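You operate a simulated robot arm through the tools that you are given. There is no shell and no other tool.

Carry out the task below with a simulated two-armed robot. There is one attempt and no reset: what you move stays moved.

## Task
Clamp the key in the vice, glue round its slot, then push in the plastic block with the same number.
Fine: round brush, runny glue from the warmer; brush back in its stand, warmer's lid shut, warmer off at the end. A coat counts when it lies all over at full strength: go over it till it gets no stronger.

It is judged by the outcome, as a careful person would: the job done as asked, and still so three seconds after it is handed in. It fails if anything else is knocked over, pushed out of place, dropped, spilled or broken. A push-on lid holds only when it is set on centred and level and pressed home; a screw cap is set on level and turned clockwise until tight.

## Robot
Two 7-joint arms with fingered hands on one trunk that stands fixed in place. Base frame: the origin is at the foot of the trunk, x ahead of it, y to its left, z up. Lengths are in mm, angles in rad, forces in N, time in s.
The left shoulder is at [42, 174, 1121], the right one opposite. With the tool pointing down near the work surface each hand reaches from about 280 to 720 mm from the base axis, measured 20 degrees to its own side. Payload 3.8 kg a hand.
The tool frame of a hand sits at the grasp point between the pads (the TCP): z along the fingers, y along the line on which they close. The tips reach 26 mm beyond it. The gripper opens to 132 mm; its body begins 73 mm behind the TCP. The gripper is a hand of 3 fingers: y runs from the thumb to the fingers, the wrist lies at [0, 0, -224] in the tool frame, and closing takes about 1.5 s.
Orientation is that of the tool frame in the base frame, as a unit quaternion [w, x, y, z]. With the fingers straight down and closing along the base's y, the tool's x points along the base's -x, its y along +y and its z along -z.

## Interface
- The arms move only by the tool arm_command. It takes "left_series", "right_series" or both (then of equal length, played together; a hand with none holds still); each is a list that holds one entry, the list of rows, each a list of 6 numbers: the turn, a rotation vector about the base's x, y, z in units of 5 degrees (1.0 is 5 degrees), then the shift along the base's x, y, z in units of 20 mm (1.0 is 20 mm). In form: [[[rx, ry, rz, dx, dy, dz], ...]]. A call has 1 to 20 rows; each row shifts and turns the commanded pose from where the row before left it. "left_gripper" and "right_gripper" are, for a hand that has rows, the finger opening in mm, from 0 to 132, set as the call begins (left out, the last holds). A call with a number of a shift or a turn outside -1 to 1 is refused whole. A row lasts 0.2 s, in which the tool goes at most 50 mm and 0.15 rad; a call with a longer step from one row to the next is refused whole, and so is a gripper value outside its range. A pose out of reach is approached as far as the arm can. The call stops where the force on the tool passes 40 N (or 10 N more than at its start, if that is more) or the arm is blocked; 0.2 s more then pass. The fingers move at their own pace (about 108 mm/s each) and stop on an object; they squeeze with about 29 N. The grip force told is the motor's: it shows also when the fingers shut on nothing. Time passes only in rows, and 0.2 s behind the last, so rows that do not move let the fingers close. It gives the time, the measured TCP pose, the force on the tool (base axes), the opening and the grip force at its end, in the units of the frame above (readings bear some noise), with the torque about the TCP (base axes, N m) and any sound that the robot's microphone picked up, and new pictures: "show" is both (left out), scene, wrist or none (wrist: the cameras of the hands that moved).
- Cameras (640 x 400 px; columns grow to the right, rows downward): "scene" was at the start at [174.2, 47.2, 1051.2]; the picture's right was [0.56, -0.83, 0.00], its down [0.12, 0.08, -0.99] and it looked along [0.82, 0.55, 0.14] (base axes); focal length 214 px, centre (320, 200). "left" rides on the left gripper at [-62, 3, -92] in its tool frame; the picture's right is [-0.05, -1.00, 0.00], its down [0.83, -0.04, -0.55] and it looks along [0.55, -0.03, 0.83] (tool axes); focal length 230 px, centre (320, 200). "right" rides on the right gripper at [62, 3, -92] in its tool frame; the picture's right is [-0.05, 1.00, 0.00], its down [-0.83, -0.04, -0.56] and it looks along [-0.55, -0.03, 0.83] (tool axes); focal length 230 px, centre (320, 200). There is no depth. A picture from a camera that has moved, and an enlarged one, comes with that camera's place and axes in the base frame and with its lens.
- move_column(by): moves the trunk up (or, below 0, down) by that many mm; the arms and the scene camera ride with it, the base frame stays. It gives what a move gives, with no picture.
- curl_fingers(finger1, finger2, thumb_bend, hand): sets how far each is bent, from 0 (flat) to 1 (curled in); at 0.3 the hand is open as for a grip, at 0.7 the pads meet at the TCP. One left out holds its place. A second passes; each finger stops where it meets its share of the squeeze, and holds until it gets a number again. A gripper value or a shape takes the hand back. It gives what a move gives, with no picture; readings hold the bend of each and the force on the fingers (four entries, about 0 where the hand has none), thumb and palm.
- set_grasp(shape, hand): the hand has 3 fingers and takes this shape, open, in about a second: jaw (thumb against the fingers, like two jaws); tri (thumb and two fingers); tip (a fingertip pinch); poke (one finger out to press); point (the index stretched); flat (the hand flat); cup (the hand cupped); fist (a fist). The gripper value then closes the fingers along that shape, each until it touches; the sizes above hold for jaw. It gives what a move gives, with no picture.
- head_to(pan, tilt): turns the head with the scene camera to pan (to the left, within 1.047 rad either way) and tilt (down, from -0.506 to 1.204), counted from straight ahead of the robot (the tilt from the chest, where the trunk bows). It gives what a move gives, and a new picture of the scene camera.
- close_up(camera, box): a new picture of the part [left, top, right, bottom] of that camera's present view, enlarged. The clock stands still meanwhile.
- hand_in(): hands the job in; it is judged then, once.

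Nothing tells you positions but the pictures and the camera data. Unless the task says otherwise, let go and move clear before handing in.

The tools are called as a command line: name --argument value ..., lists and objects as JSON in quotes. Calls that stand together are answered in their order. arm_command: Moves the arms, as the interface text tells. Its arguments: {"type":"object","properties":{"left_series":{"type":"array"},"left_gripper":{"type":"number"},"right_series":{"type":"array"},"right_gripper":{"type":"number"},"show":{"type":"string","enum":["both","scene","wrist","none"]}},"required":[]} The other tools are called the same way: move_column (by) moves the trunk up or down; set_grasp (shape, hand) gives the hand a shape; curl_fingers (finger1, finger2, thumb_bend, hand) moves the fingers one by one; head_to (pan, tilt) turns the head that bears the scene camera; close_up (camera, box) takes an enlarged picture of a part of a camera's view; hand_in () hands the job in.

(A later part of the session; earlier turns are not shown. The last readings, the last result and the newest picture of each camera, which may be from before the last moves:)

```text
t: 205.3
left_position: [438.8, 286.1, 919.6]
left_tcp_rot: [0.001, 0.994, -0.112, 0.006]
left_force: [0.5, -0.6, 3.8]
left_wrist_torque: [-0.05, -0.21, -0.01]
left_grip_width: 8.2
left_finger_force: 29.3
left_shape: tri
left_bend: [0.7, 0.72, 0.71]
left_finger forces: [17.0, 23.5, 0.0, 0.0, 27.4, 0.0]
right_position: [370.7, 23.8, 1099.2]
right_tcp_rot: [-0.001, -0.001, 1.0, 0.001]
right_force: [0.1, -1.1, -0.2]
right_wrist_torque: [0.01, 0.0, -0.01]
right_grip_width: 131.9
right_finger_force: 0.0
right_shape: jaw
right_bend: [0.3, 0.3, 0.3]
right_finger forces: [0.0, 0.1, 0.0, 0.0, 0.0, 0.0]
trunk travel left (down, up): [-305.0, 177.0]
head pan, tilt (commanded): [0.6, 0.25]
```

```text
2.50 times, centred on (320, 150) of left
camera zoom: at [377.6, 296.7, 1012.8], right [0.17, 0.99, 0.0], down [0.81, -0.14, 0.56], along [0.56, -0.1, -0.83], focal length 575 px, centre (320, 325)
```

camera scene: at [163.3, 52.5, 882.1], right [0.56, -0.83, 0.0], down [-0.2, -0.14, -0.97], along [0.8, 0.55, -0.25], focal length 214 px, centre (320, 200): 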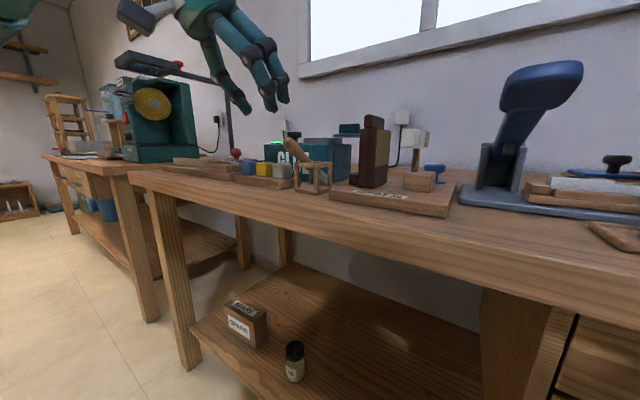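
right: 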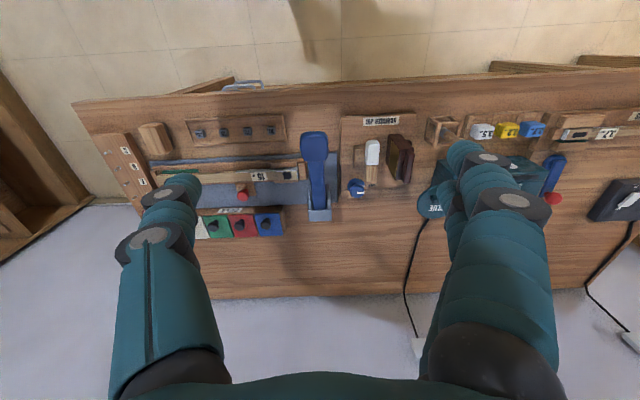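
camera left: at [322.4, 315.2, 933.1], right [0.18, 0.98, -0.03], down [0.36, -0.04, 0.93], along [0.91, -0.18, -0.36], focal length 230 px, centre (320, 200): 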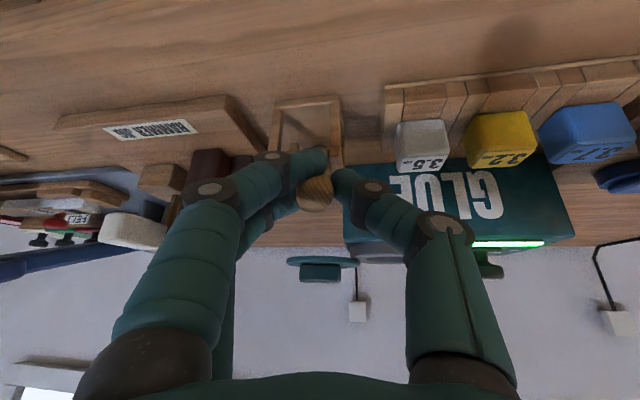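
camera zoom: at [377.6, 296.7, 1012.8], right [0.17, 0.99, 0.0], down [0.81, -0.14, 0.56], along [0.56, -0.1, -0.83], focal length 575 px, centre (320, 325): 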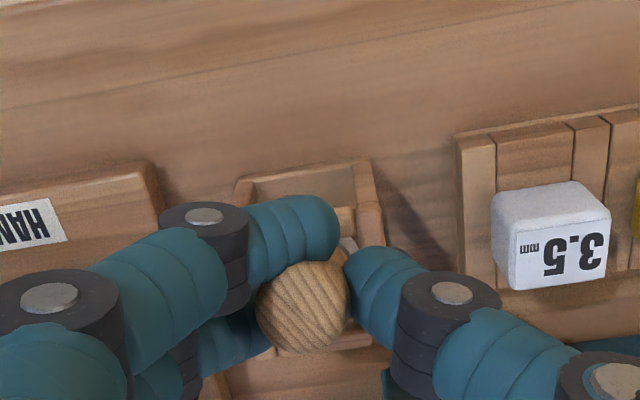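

Now only ~14° of lean is left. I'll do the last steps to bring it vertical.

arm_command --left_series '[[[0.22, 0.975, 0, 0.31, -0.07, 0.04], [0.22, 0.975, 0, 0.34, -0.07, 0], [0, 0, 0, 0, 0, 0]]]' --show "none"

close_up --camera "scene" --box '[220, 80, 380, 200]'

close_up --camera "left" --box '[200, 70, 440, 230]'

```text
t: 206.1
left_position: [450.7, 282.5, 921.2]
left_tcp_rot: [-0.008, 0.991, -0.11, -0.08]
left_force: [0.4, -1.4, 16.8]
left_wrist_torque: [-0.14, -0.29, 0.0]
left_grip_width: 9.2
left_finger_force: 29.4
left_shape: tri
left_bend: [0.7, 0.73, 0.71]
left_finger forces: [20.6, 26.4, 0.0, 0.0, 30.1, 0.1]
right_position: [369.6, 24.4, 1099.0]
right_tcp_rot: [0.002, 0.001, 1.0, 0.001]
right_force: [-0.8, 0.2, 0.5]
right_wrist_torque: [0.02, 0.0, -0.02]
right_grip_width: 131.6
right_finger_force: 0.1
right_shape: jaw
right_bend: [0.3, 0.3, 0.3]
right_finger forces: [0.1, 0.0, 0.1, 0.0, 0.1, 0.1]
trunk travel left (down, up): [-305.0, 177.0]
head pan, tilt (commanded): [0.6, 0.25]
```

```text
3.33 times, centred on (300, 140) of scene
camera zoom: at [163.3, 52.0, 882.1], right [0.56, -0.83, 0.0], down [-0.2, -0.14, -0.97], along [0.8, 0.55, -0.25], focal length 715 px, centre (387, 400)
```

zoom: 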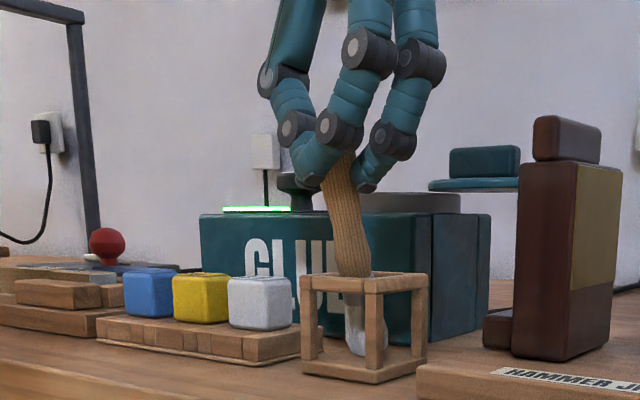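

```text
2.50 times, centred on (320, 150) of left
camera zoom: at [405.8, 290.0, 1023.9], right [0.17, 0.99, 0.01], down [0.9, -0.16, 0.41], along [0.41, -0.06, -0.91], focal length 575 px, centre (320, 325)
```

zoom: 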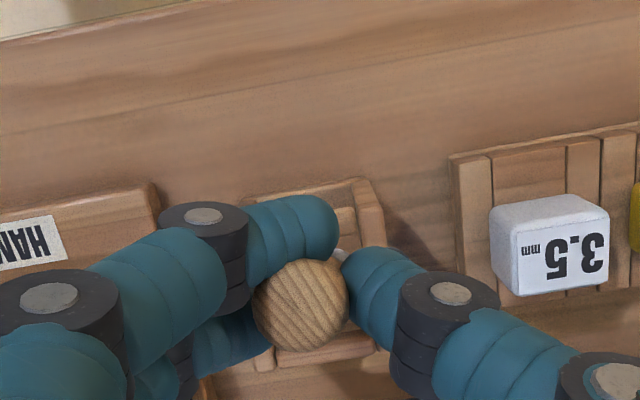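

The bristles press on the base with 17 N, so I'll ease up 4 mm and continue the last ~8° of rotation.

arm_command --left_series '[[[0, 0, 0, 0, 0, 0.2], [0.22, 0.975, 0, 0.33, -0.07, 0.05], [0.13, 0.58, 0, 0.2, -0.04, 0.0], [0, 0, 0, 0, 0, 0]]]' --show "none"

close_up --camera "scene" --box '[220, 80, 380, 200]'

close_up --camera "left" --box '[200, 70, 440, 230]'

```text
t: 207.1
left_position: [461.9, 281.9, 925.1]
left_tcp_rot: [-0.016, 0.983, -0.11, -0.149]
left_force: [-0.1, -0.5, 2.7]
left_wrist_torque: [-0.03, -0.1, 0.02]
left_grip_width: 9.1
left_finger_force: 28.8
left_shape: tri
left_bend: [0.7, 0.72, 0.71]
left_finger forces: [15.3, 20.2, 0.1, 0.0, 26.7, 0.0]
right_position: [370.1, 25.3, 1099.0]
right_tcp_rot: [-0.001, 0.0, 1.0, 0.0]
right_force: [0.2, 0.4, -1.0]
right_wrist_torque: [0.01, 0.04, -0.01]
right_grip_width: 131.7
right_finger_force: 0.0
right_shape: jaw
right_bend: [0.3, 0.3, 0.3]
right_finger forces: [0.0, 0.0, 0.1, 0.1, 0.1, 0.1]
trunk travel left (down, up): [-305.0, 177.0]
head pan, tilt (commanded): [0.6, 0.25]
```

```text
3.33 times, centred on (300, 140) of scene
camera zoom: at [164.1, 52.4, 881.9], right [0.56, -0.83, 0.0], down [-0.2, -0.14, -0.97], along [0.8, 0.55, -0.25], focal length 715 px, centre (387, 400)
```

zoom: 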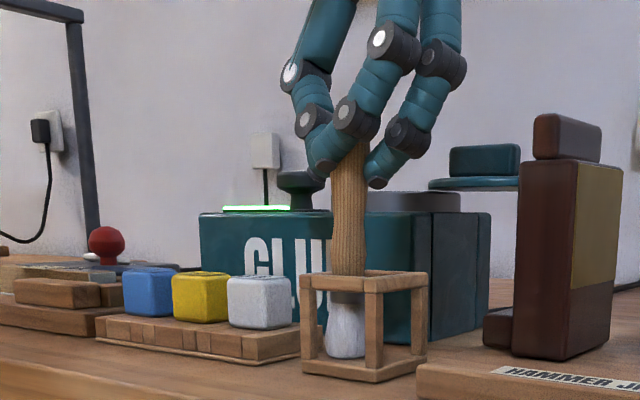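

```text
2.50 times, centred on (320, 150) of left
camera zoom: at [431.8, 285.1, 1032.6], right [0.17, 0.98, 0.01], down [0.94, -0.17, 0.28], along [0.28, -0.04, -0.96], focal length 575 px, centre (320, 325)
```

zoom: 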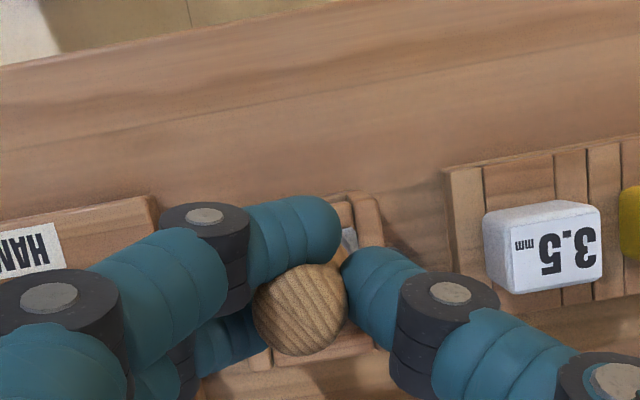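

The brush is now vertical in the stand, lightly touching the base. I'll press it down a touch to seat it, then open just a little and see whether it stands.

arm_command --left_series '[[[0, 0, 0, 0, 0, -0.06], [0, 0, 0, 0, 0, 0]]]' --show "none"

arm_command --left_series '[[[0, 0, 0, 0, 0, 0], [0, 0, 0, 0, 0, 0], [0, 0, 0, 0, 0, 0]]]' --left_gripper 22 --show "wrist"

close_up --camera "scene" --box '[220, 80, 380, 200]'

close_up --camera "left" --box '[200, 70, 440, 230]'

```text
t: 207.7
left_position: [463.3, 280.2, 924.0]
left_tcp_rot: [-0.016, 0.983, -0.11, -0.148]
left_force: [1.3, 0.0, 7.9]
left_wrist_torque: [-0.02, -0.07, 0.02]
left_grip_width: 9.0
left_finger_force: 28.9
left_shape: tri
left_bend: [0.71, 0.72, 0.71]
left_finger forces: [15.7, 20.3, 0.1, 0.0, 27.8, 0.0]
right_position: [371.1, 24.1, 1099.2]
right_tcp_rot: [0.0, 0.001, 1.0, 0.0]
right_force: [-0.2, 0.7, -0.4]
right_wrist_torque: [-0.02, 0.0, 0.02]
right_grip_width: 131.9
right_finger_force: 0.0
right_shape: jaw
right_bend: [0.3, 0.3, 0.3]
right_finger forces: [0.1, 0.0, 0.1, 0.0, 0.0, 0.1]
trunk travel left (down, up): [-305.0, 177.0]
head pan, tilt (commanded): [0.6, 0.25]
```

```text
t: 208.5
left_position: [463.3, 280.8, 922.8]
left_tcp_rot: [-0.016, 0.983, -0.11, -0.149]
left_force: [0.0, -0.2, -0.5]
left_wrist_torque: [0.0, 0.01, -0.01]
left_grip_width: 21.9
left_finger_force: 0.1
left_shape: tri
left_bend: [0.73, 0.73, 0.7]
left_finger forces: [0.0, 0.0, 0.1, 0.1, 0.0, 0.1]
right_position: [371.6, 24.5, 1099.6]
right_tcp_rot: [0.001, 0.001, 1.0, 0.0]
right_force: [-0.6, -0.6, -0.3]
right_wrist_torque: [0.03, 0.02, -0.01]
right_grip_width: 131.8
right_finger_force: 0.2
right_shape: jaw
right_bend: [0.3, 0.3, 0.3]
right_finger forces: [0.0, 0.0, 0.0, 0.0, 0.0, 0.0]
trunk travel left (down, up): [-305.0, 177.0]
head pan, tilt (commanded): [0.6, 0.25]
camera left: at [431.9, 285.6, 1031.4], right [0.17, 0.98, 0.01], down [0.94, -0.17, 0.28], along [0.28, -0.04, -0.96], focal length 230 px, centre (320, 200)
```

left: 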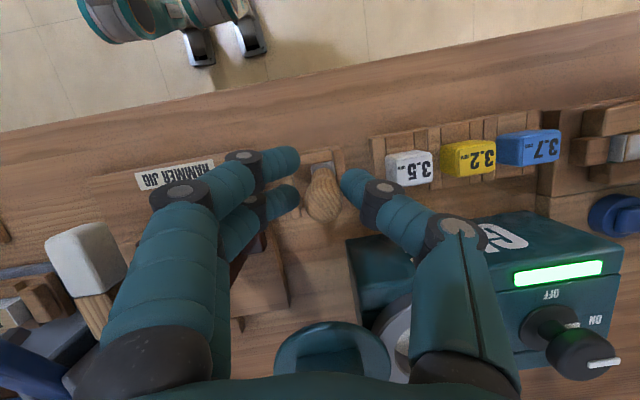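

```text
3.33 times, centred on (300, 140) of scene
camera zoom: at [164.1, 52.5, 881.8], right [0.56, -0.83, 0.0], down [-0.2, -0.14, -0.97], along [0.8, 0.55, -0.25], focal length 715 px, centre (387, 400)
```

zoom: 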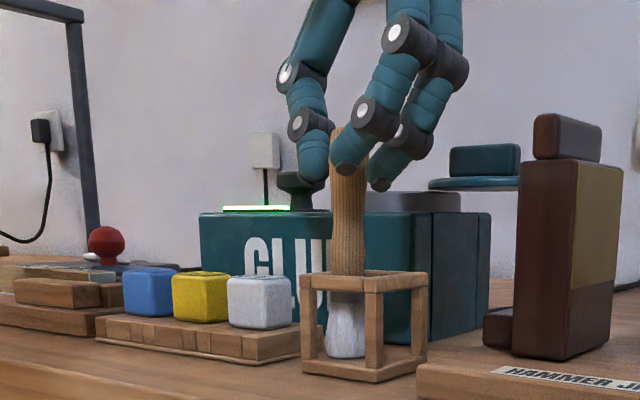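

```text
2.50 times, centred on (320, 150) of left
camera zoom: at [431.9, 285.6, 1031.4], right [0.17, 0.98, 0.01], down [0.94, -0.17, 0.28], along [0.28, -0.04, -0.96], focal length 575 px, centre (320, 325)
```

zoom: 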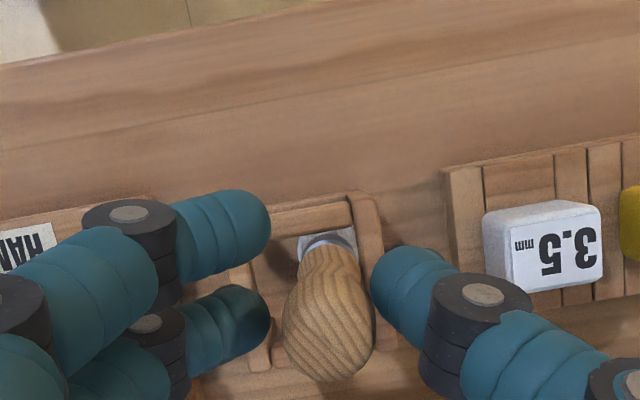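

The brush stands by itself, upright in its stand. I'll open wider and withdraw along the hand's axis.

arm_command --left_series '[[[0, 0, 0, 0, 0, 0], [0, 0, 0, 0, 0, 0], [0, 0, 0, 0, 0, 0], [0, 0, 0, 0.15, -0.03, 0.5], [0, 0, 0, 0.25, -0.05, 0.8], [0, 0, 0, 0.25, -0.05, 0.85], [0, 0, 0, 0.2, 0.0, 0.85], [0, 0, 0, 0, 0.2, 0.8], [0, 0, 0, 0, 0.2, 0.6]]]' --left_gripper 76 --show "wrist"

close_up --camera "scene" --box '[220, 80, 380, 200]'

```text
t: 210.5
left_position: [479.8, 287.6, 1014.0]
left_tcp_rot: [-0.016, 0.982, -0.11, -0.15]
left_force: [-0.3, -0.6, -0.6]
left_wrist_torque: [-0.02, 0.01, 0.0]
left_grip_width: 75.4
left_finger_force: 0.1
left_shape: tri
left_bend: [0.72, 0.72, 0.7]
left_finger forces: [0.1, 0.0, 0.1, 0.1, 0.1, 0.1]
right_position: [371.5, 24.8, 1098.6]
right_tcp_rot: [0.0, 0.0, 1.0, 0.0]
right_force: [0.2, 0.3, 0.3]
right_wrist_torque: [0.03, 0.0, 0.0]
right_grip_width: 131.9
right_finger_force: 0.0
right_shape: jaw
right_bend: [0.3, 0.3, 0.3]
right_finger forces: [0.1, 0.1, 0.1, 0.0, 0.0, 0.0]
trunk travel left (down, up): [-305.0, 177.0]
head pan, tilt (commanded): [0.6, 0.25]
camera left: at [449.0, 291.2, 1121.3], right [0.17, 0.98, 0.01], down [0.94, -0.17, 0.28], along [0.28, -0.04, -0.96], focal length 230 px, centre (320, 200)
```

left: 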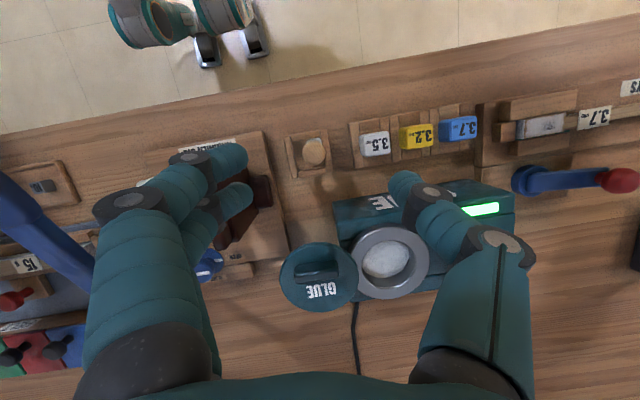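

```text
3.33 times, centred on (300, 140) of scene
camera zoom: at [164.0, 52.5, 881.9], right [0.56, -0.83, 0.0], down [-0.2, -0.14, -0.97], along [0.8, 0.55, -0.25], focal length 715 px, centre (387, 400)
```

zoom: 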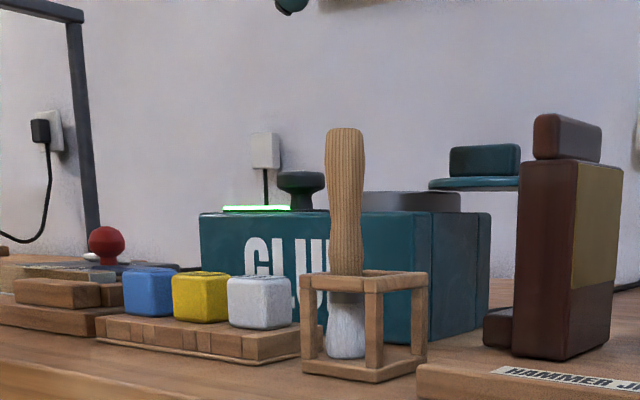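

The brush stands upright in its stand again. Now the blue 3.7 block: I'll set the hand to the jaw shape, turn it to yaw 270° (closing front-to-back) and look at the block from above.

arm_command --left_series '[[[-0.1825, -0.147, -0.958, 0, 0.5, 0], [-0.1825, -0.147, -0.958, 0, 0.5, 0], [-0.1825, -0.147, -0.958, 0, 0.5, 0], [-0.1825, -0.147, -0.958, 0, 0.5, 0], [-0.1825, -0.147, -0.958, 0, 0.5, 0], [-0.1825, -0.147, -0.958, 0, 0.5, 0], [-0.1825, -0.147, -0.958, 0, 0.5, -0.2], [-0.1825, -0.147, -0.958, 0, 0.5, -0.2], [-0.1825, -0.147, -0.958, 0, 0.5, -0.2], [-0.1825, -0.147, -0.958, 0, 0.5, -0.2], [-0.1825, -0.147, -0.958, 0, 0.5, -0.2], [-0.1825, -0.147, -0.958, 0, 0.5, -0.2], [-0.1825, -0.147, -0.958, -0.1, 0.5, -0.2], [-0.1825, -0.147, -0.958, -0.1, 0.5, -0.2], [-0.1825, -0.147, -0.958, -0.1, 0.6, -0.2], [-0.1825, -0.147, -0.958, 0, 0.6, -0.2]]]' --show "none"

set_grasp --shape "jaw" --hand "left"

close_up --camera "left" --box '[200, 60, 440, 220]'

close_up --camera "scene" --box '[200, 120, 320, 200]'

```text
t: 213.9
left_position: [473.8, 450.9, 970.3]
left_tcp_rot: [0.0, -0.706, 0.708, 0.0]
left_force: [0.0, -0.2, -0.4]
left_wrist_torque: [0.0, -0.02, -0.02]
left_grip_width: 75.3
left_finger_force: 0.0
left_shape: tri
left_bend: [0.72, 0.72, 0.7]
left_finger forces: [0.0, 0.0, 0.0, 0.0, 0.1, 0.0]
right_position: [371.4, 25.8, 1099.3]
right_tcp_rot: [0.0, 0.0, 1.0, 0.0]
right_force: [0.0, -0.3, 0.1]
right_wrist_torque: [-0.03, 0.02, -0.05]
right_grip_width: 131.8
right_finger_force: 0.1
right_shape: jaw
right_bend: [0.3, 0.3, 0.3]
right_finger forces: [0.0, 0.0, 0.0, 0.1, 0.0, 0.0]
trunk travel left (down, up): [-305.0, 177.0]
head pan, tilt (commanded): [0.6, 0.25]
```

```text
t: 214.8
left_position: [474.0, 449.8, 971.5]
left_tcp_rot: [0.0, -0.707, 0.708, 0.0]
left_force: [-0.3, 0.2, -0.5]
left_wrist_torque: [-0.02, -0.03, -0.02]
left_grip_width: 131.8
left_finger_force: 0.0
left_shape: jaw
left_bend: [0.3, 0.3, 0.3]
left_finger forces: [0.0, 0.0, 0.0, 0.0, 0.1, 0.1]
right_position: [371.3, 24.8, 1099.8]
right_tcp_rot: [0.001, 0.0, 1.0, 0.0]
right_force: [0.4, 0.8, -0.1]
right_wrist_torque: [0.01, 0.0, 0.01]
right_grip_width: 132.0
right_finger_force: 0.0
right_shape: jaw
right_bend: [0.3, 0.3, 0.3]
right_finger forces: [0.0, 0.0, 0.0, 0.1, 0.0, 0.0]
trunk travel left (down, up): [-305.0, 177.0]
head pan, tilt (commanded): [0.6, 0.25]
```

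```text
2.50 times, centred on (320, 140) of left
camera zoom: at [470.7, 512.2, 1064.7], right [1.0, 0.05, 0.0], down [0.04, -0.83, 0.56], along [0.03, -0.55, -0.83], focal length 575 px, centre (320, 350)
```

zoom: 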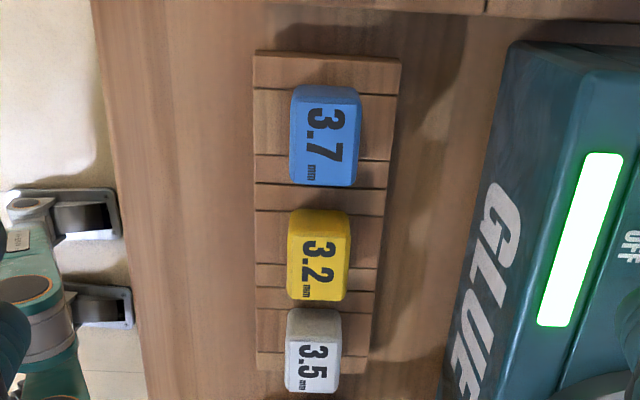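

```text
5.00 times, centred on (260, 160) of scene
camera zoom: at [164.1, 52.5, 881.9], right [0.56, -0.83, 0.0], down [-0.2, -0.14, -0.97], along [0.8, 0.55, -0.25], focal length 1072 px, centre (620, 400)
```

zoom: 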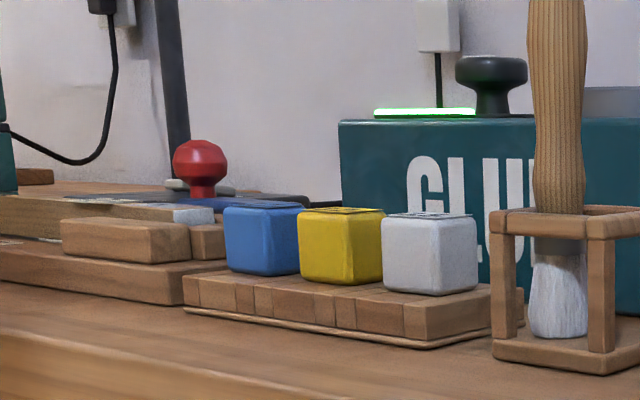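

close_up --camera "left" --box '[290, 80, 370, 150]'

close_up --camera "scene" --box '[236, 150, 276, 180]'

```text
5.71 times, centred on (330, 115) of left
camera zoom: at [470.7, 512.2, 1064.7], right [1.0, 0.05, 0.0], down [0.04, -0.83, 0.56], along [0.03, -0.55, -0.83], focal length 1315 px, centre (263, 686)
```

zoom: 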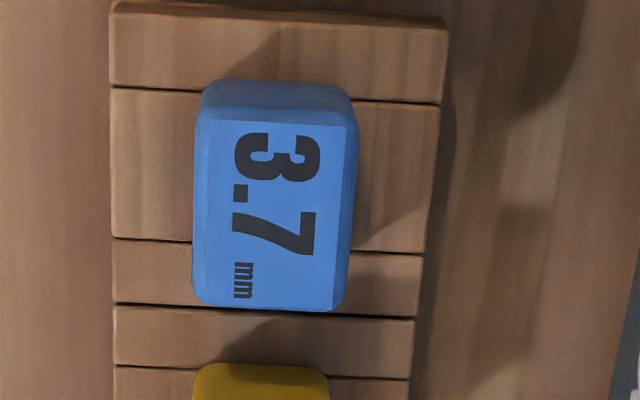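

```text
13.33 times, centred on (256, 165) of scene
camera zoom: at [164.1, 52.5, 881.9], right [0.56, -0.83, 0.0], down [-0.2, -0.14, -0.97], along [0.8, 0.55, -0.25], focal length 2860 px, centre (1173, 667)
```

zoom: 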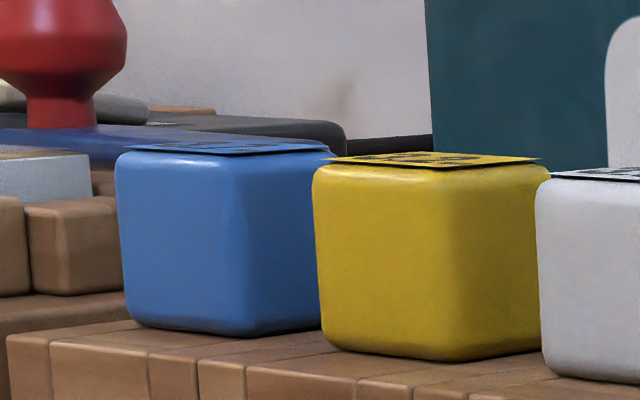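

The blue block is about 24 × 28 mm, centred near (476, 459) with its top at z ≈ 849; its long side runs along y like the slot. To keep the thumb clear of the warmer's front I'll lean the hand 20° outward and come down over the block with a 42 mm opening.

arm_command --left_series '[[[0, -1, 0, 0, 0.1, -0.4], [0, -1, 0, 0, 0.1, -0.5], [0, -1, 0, 0.05, 0.1, -0.5], [0, -1, 0, 0.05, 0.1, -0.5], [0, 0, 0, 0, 0.05, -0.5], [0, 0, 0, 0, 0, 0]]]' --left_gripper 42 --show "wrist"

close_up --camera "left" --box '[220, 90, 420, 220]'

close_up --camera "scene" --box '[180, 90, 320, 190]'

```text
t: 216.2
left_position: [475.8, 460.2, 924.4]
left_tcp_rot: [0.122, -0.696, 0.697, -0.123]
left_force: [0.9, 0.0, -0.8]
left_wrist_torque: [0.01, -0.01, 0.0]
left_grip_width: 42.2
left_finger_force: 0.1
left_shape: jaw
left_bend: [0.73, 0.73, 0.7]
left_finger forces: [0.0, 0.1, 0.0, 0.0, 0.0, 0.0]
right_position: [371.2, 25.5, 1099.0]
right_tcp_rot: [0.0, 0.001, 1.0, 0.0]
right_force: [0.3, -0.2, 0.6]
right_wrist_torque: [0.02, 0.02, -0.02]
right_grip_width: 131.8
right_finger_force: 0.0
right_shape: jaw
right_bend: [0.3, 0.3, 0.3]
right_finger forces: [0.0, 0.0, 0.0, 0.0, 0.1, 0.0]
trunk travel left (down, up): [-305.0, 177.0]
head pan, tilt (commanded): [0.6, 0.25]
camera left: at [441.5, 521.0, 1011.1], right [0.94, 0.05, 0.34], down [-0.15, -0.83, 0.54], along [0.31, -0.55, -0.77], focal length 230 px, centre (320, 200)
```

left: 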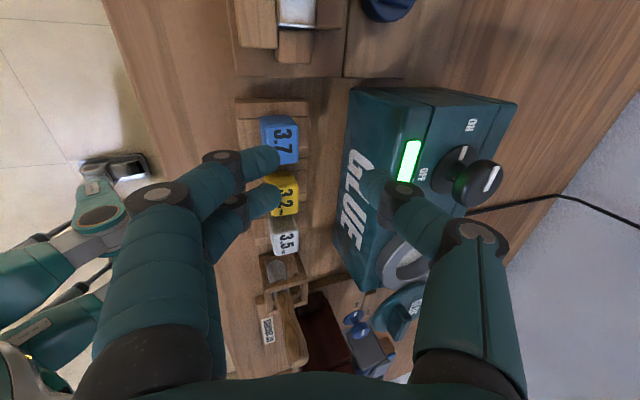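

```text
3.08 times, centred on (320, 155) of left
camera zoom: at [441.5, 521.0, 1011.1], right [0.94, 0.05, 0.34], down [-0.15, -0.83, 0.54], along [0.31, -0.55, -0.77], focal length 708 px, centre (320, 338)
```

zoom: 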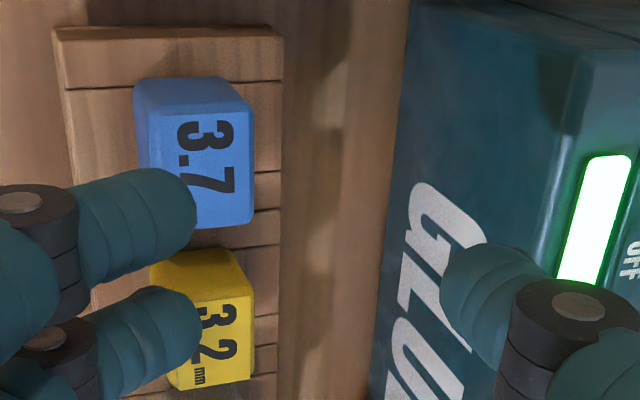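

```text
4.00 times, centred on (250, 140) of scene
camera zoom: at [164.1, 52.5, 881.9], right [0.56, -0.83, 0.0], down [-0.2, -0.14, -0.97], along [0.8, 0.55, -0.25], focal length 858 px, centre (600, 440)
```

zoom: 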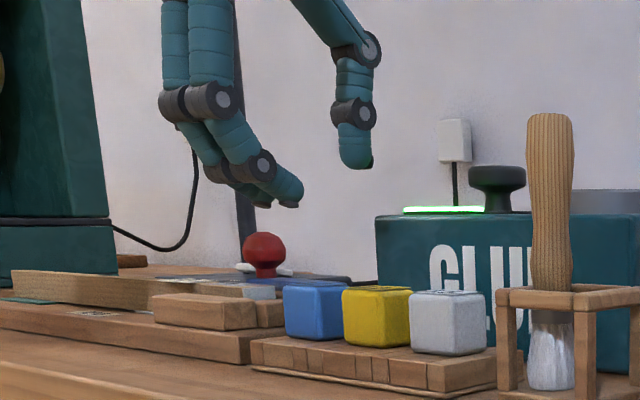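

The fingers will straddle the block; because of the lean I'll shift 5 mm toward me while descending to z ≈ 856.

arm_command --left_series '[[[0, 0, 0, -0.05, 0, -0.7], [0, 0, 0, -0.05, 0, -0.7], [0, 0, 0, -0.05, -0.02, -0.7], [0, 0, 0, -0.05, 0, -0.7], [0, 0, 0, -0.05, 0, -0.6], [0, 0, 0, 0, 0, 0]]]' --show "wrist"

close_up --camera "left" --box '[220, 100, 420, 260]'

close_up --camera "scene" --box '[180, 90, 320, 190]'

```text
t: 217.6
left_position: [470.6, 459.4, 856.8]
left_tcp_rot: [0.122, -0.696, 0.697, -0.122]
left_force: [-0.2, 0.0, -0.5]
left_wrist_torque: [0.03, -0.03, 0.01]
left_grip_width: 42.3
left_finger_force: 0.1
left_shape: jaw
left_bend: [0.73, 0.73, 0.7]
left_finger forces: [0.0, 0.0, 0.0, 0.0, 0.0, 0.1]
right_position: [371.5, 24.3, 1100.0]
right_tcp_rot: [0.0, 0.0, 1.0, 0.0]
right_force: [0.1, 0.4, 1.3]
right_wrist_torque: [0.01, 0.0, -0.03]
right_grip_width: 132.1
right_finger_force: 0.1
right_shape: jaw
right_bend: [0.3, 0.3, 0.3]
right_finger forces: [0.0, 0.0, 0.0, 0.0, 0.0, 0.0]
trunk travel left (down, up): [-305.0, 177.0]
head pan, tilt (commanded): [0.6, 0.25]
camera left: at [436.7, 521.0, 943.5], right [0.94, 0.05, 0.34], down [-0.15, -0.83, 0.54], along [0.31, -0.55, -0.77], focal length 230 px, centre (320, 200)
```

left: 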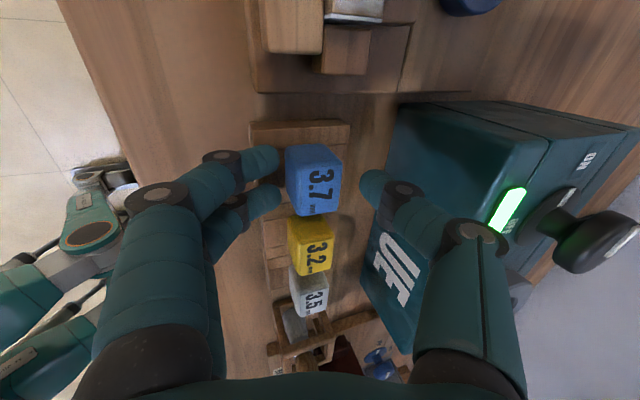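

```text
2.50 times, centred on (320, 180) of left
camera zoom: at [436.7, 521.0, 943.5], right [0.94, 0.05, 0.34], down [-0.15, -0.83, 0.54], along [0.31, -0.55, -0.77], focal length 575 px, centre (320, 250)
```

zoom: 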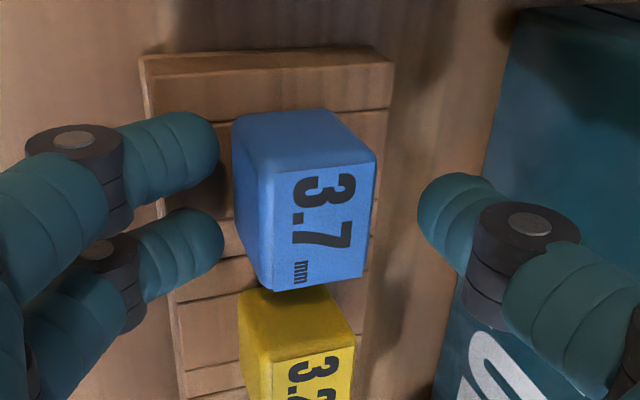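

```text
4.00 times, centred on (250, 140) of scene
camera zoom: at [164.0, 52.4, 881.9], right [0.56, -0.83, 0.0], down [-0.2, -0.14, -0.97], along [0.8, 0.55, -0.25], focal length 858 px, centre (600, 440)
```

zoom: 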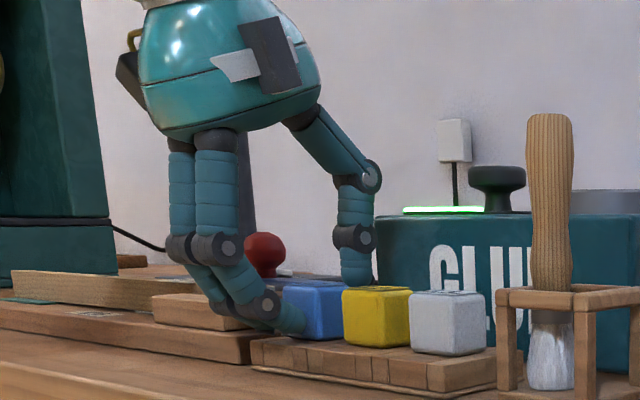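

The thumb only just reaches the block's top at this lean. I'll close in to 34 mm, take 10° of the lean back and go 8 mm lower.

arm_command --left_series '[[[0, 0, 0, 0, 0, 0], [0, 1, 0, 0.07, 0, 0], [0, 1, 0, 0.07, 0, -0.1], [0, 0, 0, 0, 0, -0.2], [0, 0, 0, 0, 0, -0.1], [0, 0, 0, 0, 0, 0]]]' --left_gripper 34 --show "none"

close_up --camera "left" --box '[220, 100, 420, 260]'

close_up --camera "scene" --box '[180, 90, 320, 190]'

```text
t: 219.0
left_position: [473.2, 459.7, 848.5]
left_tcp_rot: [0.062, -0.704, 0.705, -0.062]
left_force: [0.2, -0.1, 1.7]
left_wrist_torque: [0.03, 0.01, 0.01]
left_grip_width: 34.3
left_finger_force: 0.0
left_shape: jaw
left_bend: [0.73, 0.73, 0.7]
left_finger forces: [0.3, 0.2, 0.0, 0.1, 0.1, 0.1]
right_position: [371.5, 24.5, 1099.5]
right_tcp_rot: [0.0, 0.0, 1.0, 0.0]
right_force: [0.5, -0.1, -0.5]
right_wrist_torque: [0.0, -0.05, 0.0]
right_grip_width: 131.8
right_finger_force: 0.0
right_shape: jaw
right_bend: [0.3, 0.3, 0.3]
right_finger forces: [0.0, 0.1, 0.1, 0.0, 0.0, 0.1]
trunk travel left (down, up): [-305.0, 177.0]
head pan, tilt (commanded): [0.6, 0.25]
```

```text
2.50 times, centred on (320, 180) of left
camera zoom: at [454.9, 521.0, 939.8], right [0.98, 0.05, 0.17], down [-0.05, -0.83, 0.55], along [0.17, -0.55, -0.81], focal length 575 px, centre (320, 250)
```

zoom: 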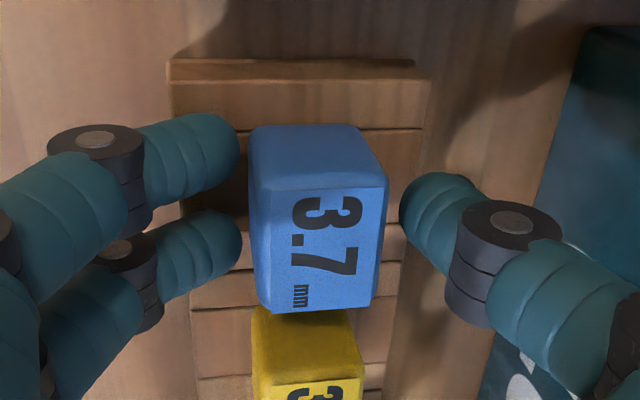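

```text
4.00 times, centred on (250, 140) of scene
camera zoom: at [164.0, 52.4, 881.9], right [0.56, -0.83, 0.0], down [-0.2, -0.14, -0.97], along [0.8, 0.55, -0.25], focal length 858 px, centre (600, 440)
```

zoom: 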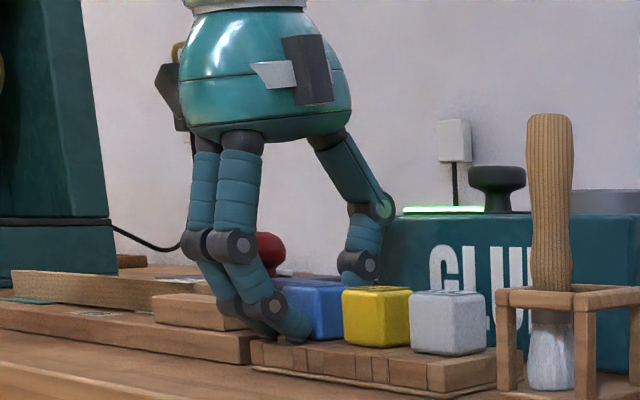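

Well placed around the block. Closing on it.

arm_command --left_series '[[[0, 0, 0, 0, 0, 0.03], [0, 0, 0, 0, 0, 0], [0, 0, 0, 0, 0, 0], [0, 0, 0, 0, 0, 0], [0, 0, 0, 0, 0, 0]]]' --left_gripper 0 --show "wrist"

close_up --camera "left" --box '[220, 100, 420, 260]'

```text
t: 220.2
left_position: [473.7, 460.2, 849.3]
left_tcp_rot: [0.061, -0.703, 0.706, -0.06]
left_force: [-1.1, -1.2, -1.3]
left_wrist_torque: [0.01, 0.08, 0.0]
left_grip_width: 21.4
left_finger_force: 29.5
left_shape: jaw
left_bend: [0.73, 0.73, 0.7]
left_finger forces: [13.5, 13.5, 0.1, 0.0, 25.0, 0.1]
right_position: [370.5, 24.2, 1099.1]
right_tcp_rot: [0.0, 0.0, 1.0, -0.001]
right_force: [-0.1, 0.9, -0.1]
right_wrist_torque: [-0.02, 0.02, 0.01]
right_grip_width: 131.9
right_finger_force: 0.0
right_shape: jaw
right_bend: [0.3, 0.3, 0.3]
right_finger forces: [0.0, 0.0, 0.1, 0.0, 0.0, 0.0]
trunk travel left (down, up): [-305.0, 177.0]
head pan, tilt (commanded): [0.6, 0.25]
camera left: at [454.4, 521.1, 940.3], right [0.98, 0.05, 0.17], down [-0.05, -0.83, 0.55], along [0.17, -0.55, -0.81], focal length 230 px, centre (320, 200)
```

left: 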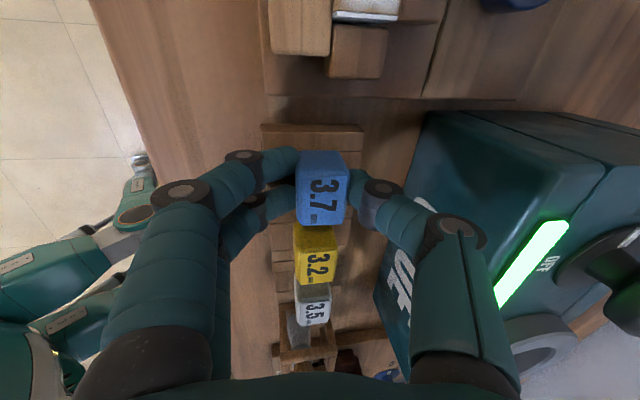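

```text
2.50 times, centred on (320, 180) of left
camera zoom: at [454.4, 521.1, 940.3], right [0.98, 0.05, 0.17], down [-0.05, -0.83, 0.55], along [0.17, -0.55, -0.81], focal length 575 px, centre (320, 250)
```

zoom: 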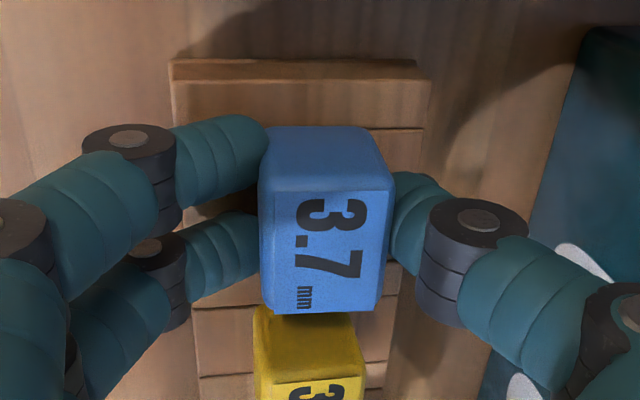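

Evenly gripped (13.5/13.5/25 N). I'll lift it straight up.

arm_command --left_series '[[[0, 0, 0, 0, 0, 0.3], [0, 0, 0, 0, 0, 0.4], [0, 0, 0, 0, 0, 0.6], [0, 0, 0, 0, 0, 0.8], [0, 0, 0, 0, 0, 0.9]]]' --show "wrist"

close_up --camera "scene" --box '[180, 70, 340, 190]'

close_up --camera "left" --box '[220, 100, 420, 260]'

```text
t: 221.4
left_position: [474.9, 459.7, 907.8]
left_tcp_rot: [0.062, -0.704, 0.705, -0.061]
left_force: [-0.4, 0.3, -0.1]
left_wrist_torque: [0.02, -0.04, 0.02]
left_grip_width: 21.2
left_finger_force: 28.9
left_shape: jaw
left_bend: [0.73, 0.73, 0.7]
left_finger forces: [13.2, 13.1, 0.0, 0.0, 26.2, 0.1]
right_position: [370.9, 24.6, 1099.8]
right_tcp_rot: [0.0, 0.0, 1.0, 0.001]
right_force: [-0.6, 0.9, 0.3]
right_wrist_torque: [-0.01, 0.03, -0.01]
right_grip_width: 132.0
right_finger_force: 0.0
right_shape: jaw
right_bend: [0.3, 0.3, 0.3]
right_finger forces: [0.1, 0.0, 0.0, 0.0, 0.1, 0.0]
trunk travel left (down, up): [-305.0, 177.0]
head pan, tilt (commanded): [0.6, 0.25]
camera left: at [454.9, 520.5, 1000.1], right [0.98, 0.05, 0.17], down [-0.06, -0.83, 0.55], along [0.17, -0.55, -0.81], focal length 230 px, centre (320, 200)
```

left: 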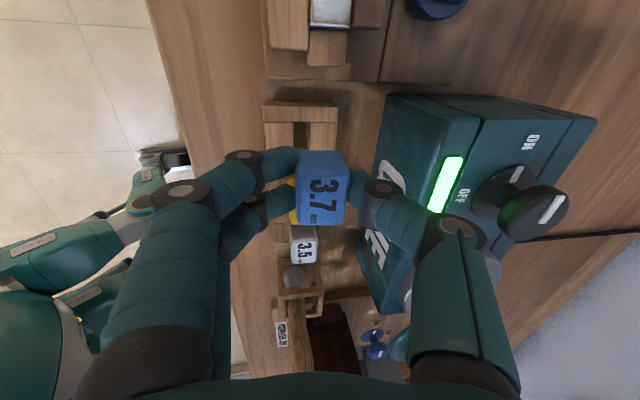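

```text
3.33 times, centred on (260, 130) of scene
camera zoom: at [164.0, 52.3, 881.9], right [0.56, -0.83, 0.0], down [-0.2, -0.14, -0.97], along [0.8, 0.55, -0.25], focal length 715 px, centre (520, 433)
```

zoom: 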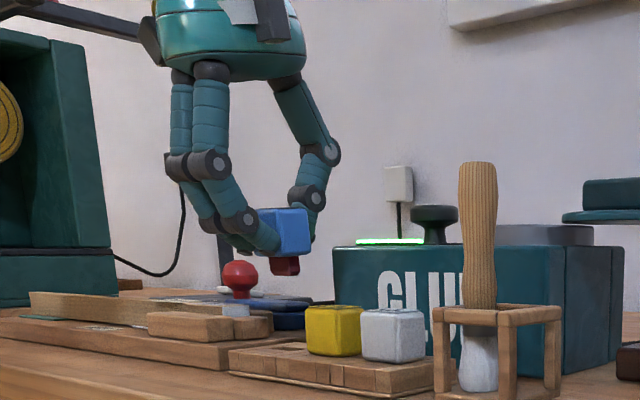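

```text
2.50 times, centred on (320, 180) of left
camera zoom: at [454.9, 520.5, 1000.1], right [0.98, 0.05, 0.17], down [-0.06, -0.83, 0.55], along [0.17, -0.55, -0.81], focal length 575 px, centre (320, 250)
```

zoom: 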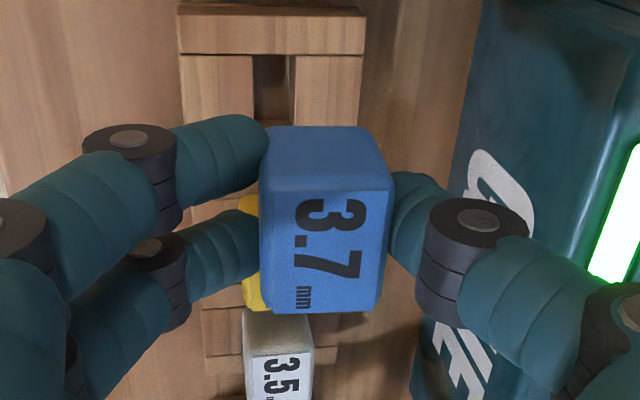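

The block came out cleanly; it has a dark-red tongue below. I'll look at the tongue closely to know its size and place.

close_up --camera "scene" --box '[240, 110, 280, 160]'

close_up --camera "left" --box '[270, 90, 350, 150]'

```text
8.00 times, centred on (260, 135) of scene
camera zoom: at [164.0, 52.3, 881.9], right [0.56, -0.83, 0.0], down [-0.2, -0.14, -0.97], along [0.8, 0.55, -0.25], focal length 1716 px, centre (800, 720)
```

zoom: 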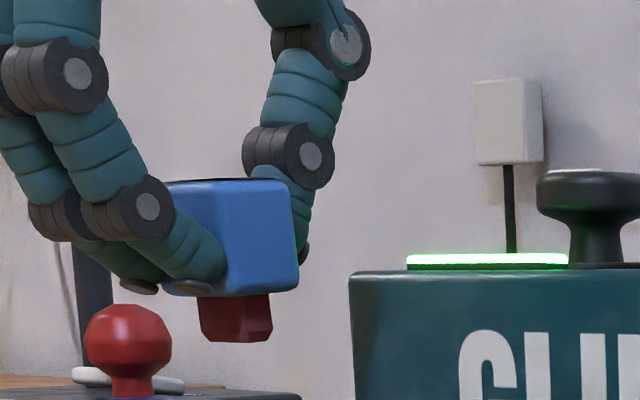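

```text
6.67 times, centred on (310, 120) of left
camera zoom: at [454.9, 520.5, 1000.1], right [0.98, 0.05, 0.17], down [-0.06, -0.83, 0.55], along [0.17, -0.55, -0.81], focal length 1534 px, centre (387, 733)
```

zoom: 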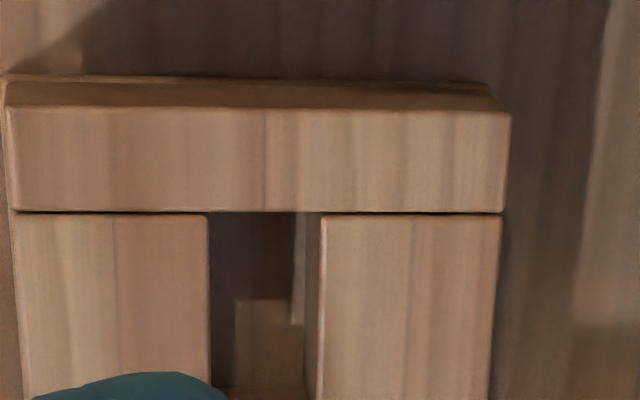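

close_up --camera "scene" --box '[246, 128, 278, 156]'

arm_command --left_series '[[[0, 0, 0, 0, 0.4, 0.5], [0, 0, 0, 0, 0.5, 0.5], [0, 0, 0, 0, 0.6, 0.3], [0, 0, 0, 0, 0.8, 0], [0, 0, 0, 0, 0.8, 0], [0, 0, 0, 0, 0.4, 0]]]' --show "both"

close_up --camera "scene" --box '[180, 80, 300, 170]'

```text
14.29 times, centred on (262, 142) of scene
camera zoom: at [164.0, 52.3, 881.9], right [0.56, -0.83, 0.0], down [-0.2, -0.14, -0.97], along [0.8, 0.55, -0.25], focal length 3064 px, centre (1149, 1029)
```

zoom: 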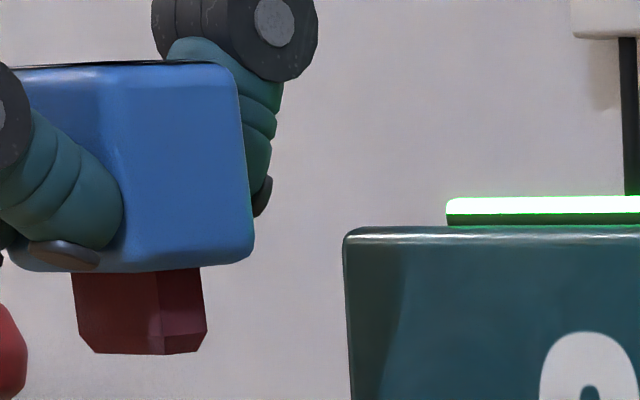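

```text
t: 222.8
left_position: [474.4, 529.2, 934.6]
left_tcp_rot: [0.062, -0.704, 0.705, -0.062]
left_force: [-0.7, 0.3, -0.1]
left_wrist_torque: [0.01, -0.02, 0.01]
left_grip_width: 21.1
left_finger_force: 28.8
left_shape: jaw
left_bend: [0.73, 0.73, 0.7]
left_finger forces: [13.1, 13.1, 0.0, 0.1, 26.2, 0.0]
right_position: [371.5, 25.5, 1099.3]
right_tcp_rot: [0.0, 0.0, 1.0, 0.001]
right_force: [-0.6, 0.6, -0.3]
right_wrist_torque: [0.03, 0.0, 0.05]
right_grip_width: 131.8
right_finger_force: 0.0
right_shape: jaw
right_bend: [0.3, 0.3, 0.3]
right_finger forces: [0.0, 0.1, 0.0, 0.0, 0.0, 0.1]
trunk travel left (down, up): [-305.0, 177.0]
head pan, tilt (commanded): [0.6, 0.25]
camera scene: at [164.1, 52.5, 881.9], right [0.56, -0.83, 0.0], down [-0.2, -0.14, -0.97], along [0.8, 0.55, -0.25], focal length 214 px, centre (320, 200)
camera left: at [454.9, 590.9, 1026.0], right [0.98, 0.05, 0.17], down [-0.06, -0.83, 0.55], along [0.17, -0.55, -0.81], focal length 230 px, centre (320, 200)
```

scene: 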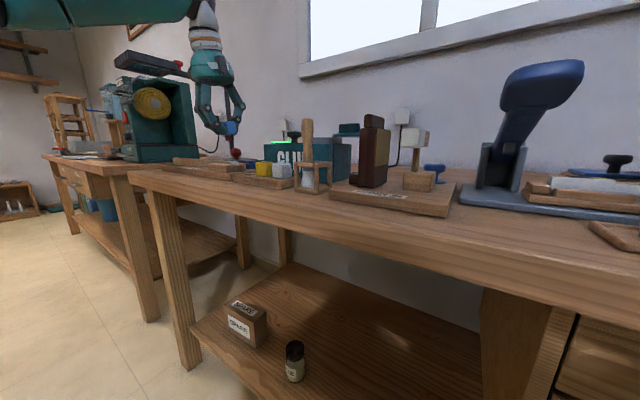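
left: 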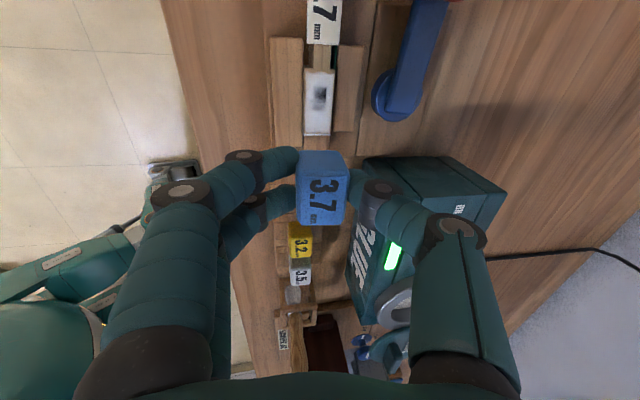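

```text
4.44 times, centred on (240, 125) of scene
camera zoom: at [164.1, 52.5, 881.9], right [0.56, -0.83, 0.0], down [-0.2, -0.14, -0.97], along [0.8, 0.55, -0.25], focal length 953 px, centre (676, 533)
```

zoom: 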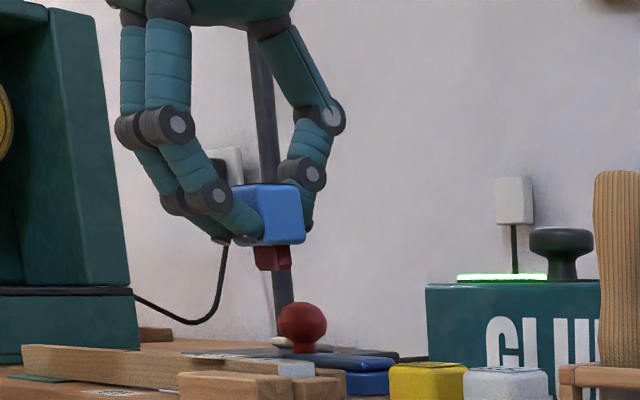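

The tongue is about 9.4 × 20 mm, and the slot about 10.7 × 24.5 mm, so left–right (x) alignment must be good to about a millimetre. I'll measure the slot relative to the hand from this pose.

close_up --camera "left" --box '[280, 60, 360, 140]'

close_up --camera "left" --box '[290, 145, 350, 230]'

```text
5.00 times, centred on (320, 100) of left
camera zoom: at [454.9, 590.9, 1026.0], right [0.98, 0.05, 0.17], down [-0.06, -0.83, 0.55], along [0.17, -0.55, -0.81], focal length 1150 px, centre (320, 700)
```

zoom: 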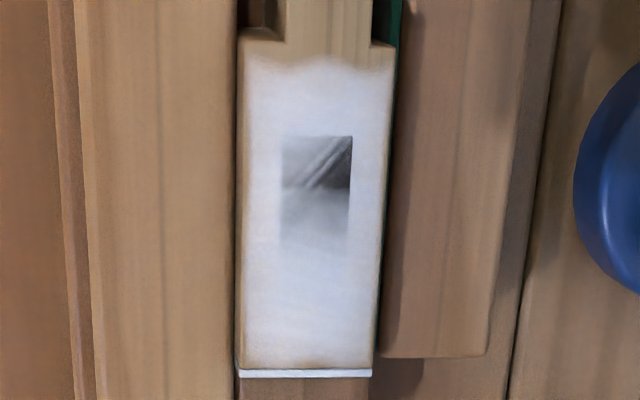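

```text
4.71 times, centred on (320, 188) of left
camera zoom: at [454.9, 590.9, 1026.0], right [0.98, 0.05, 0.17], down [-0.06, -0.83, 0.55], along [0.17, -0.55, -0.81], focal length 1083 px, centre (320, 259)
```

zoom: 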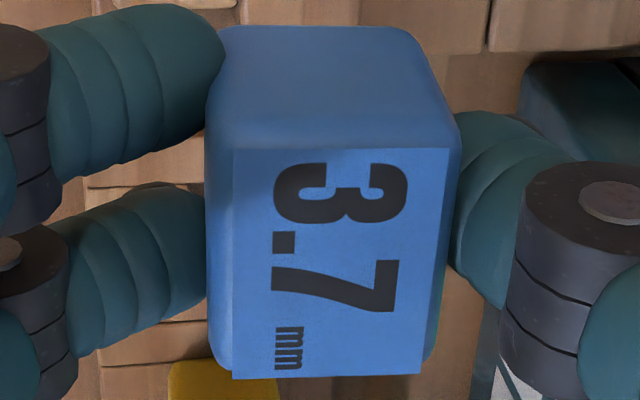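

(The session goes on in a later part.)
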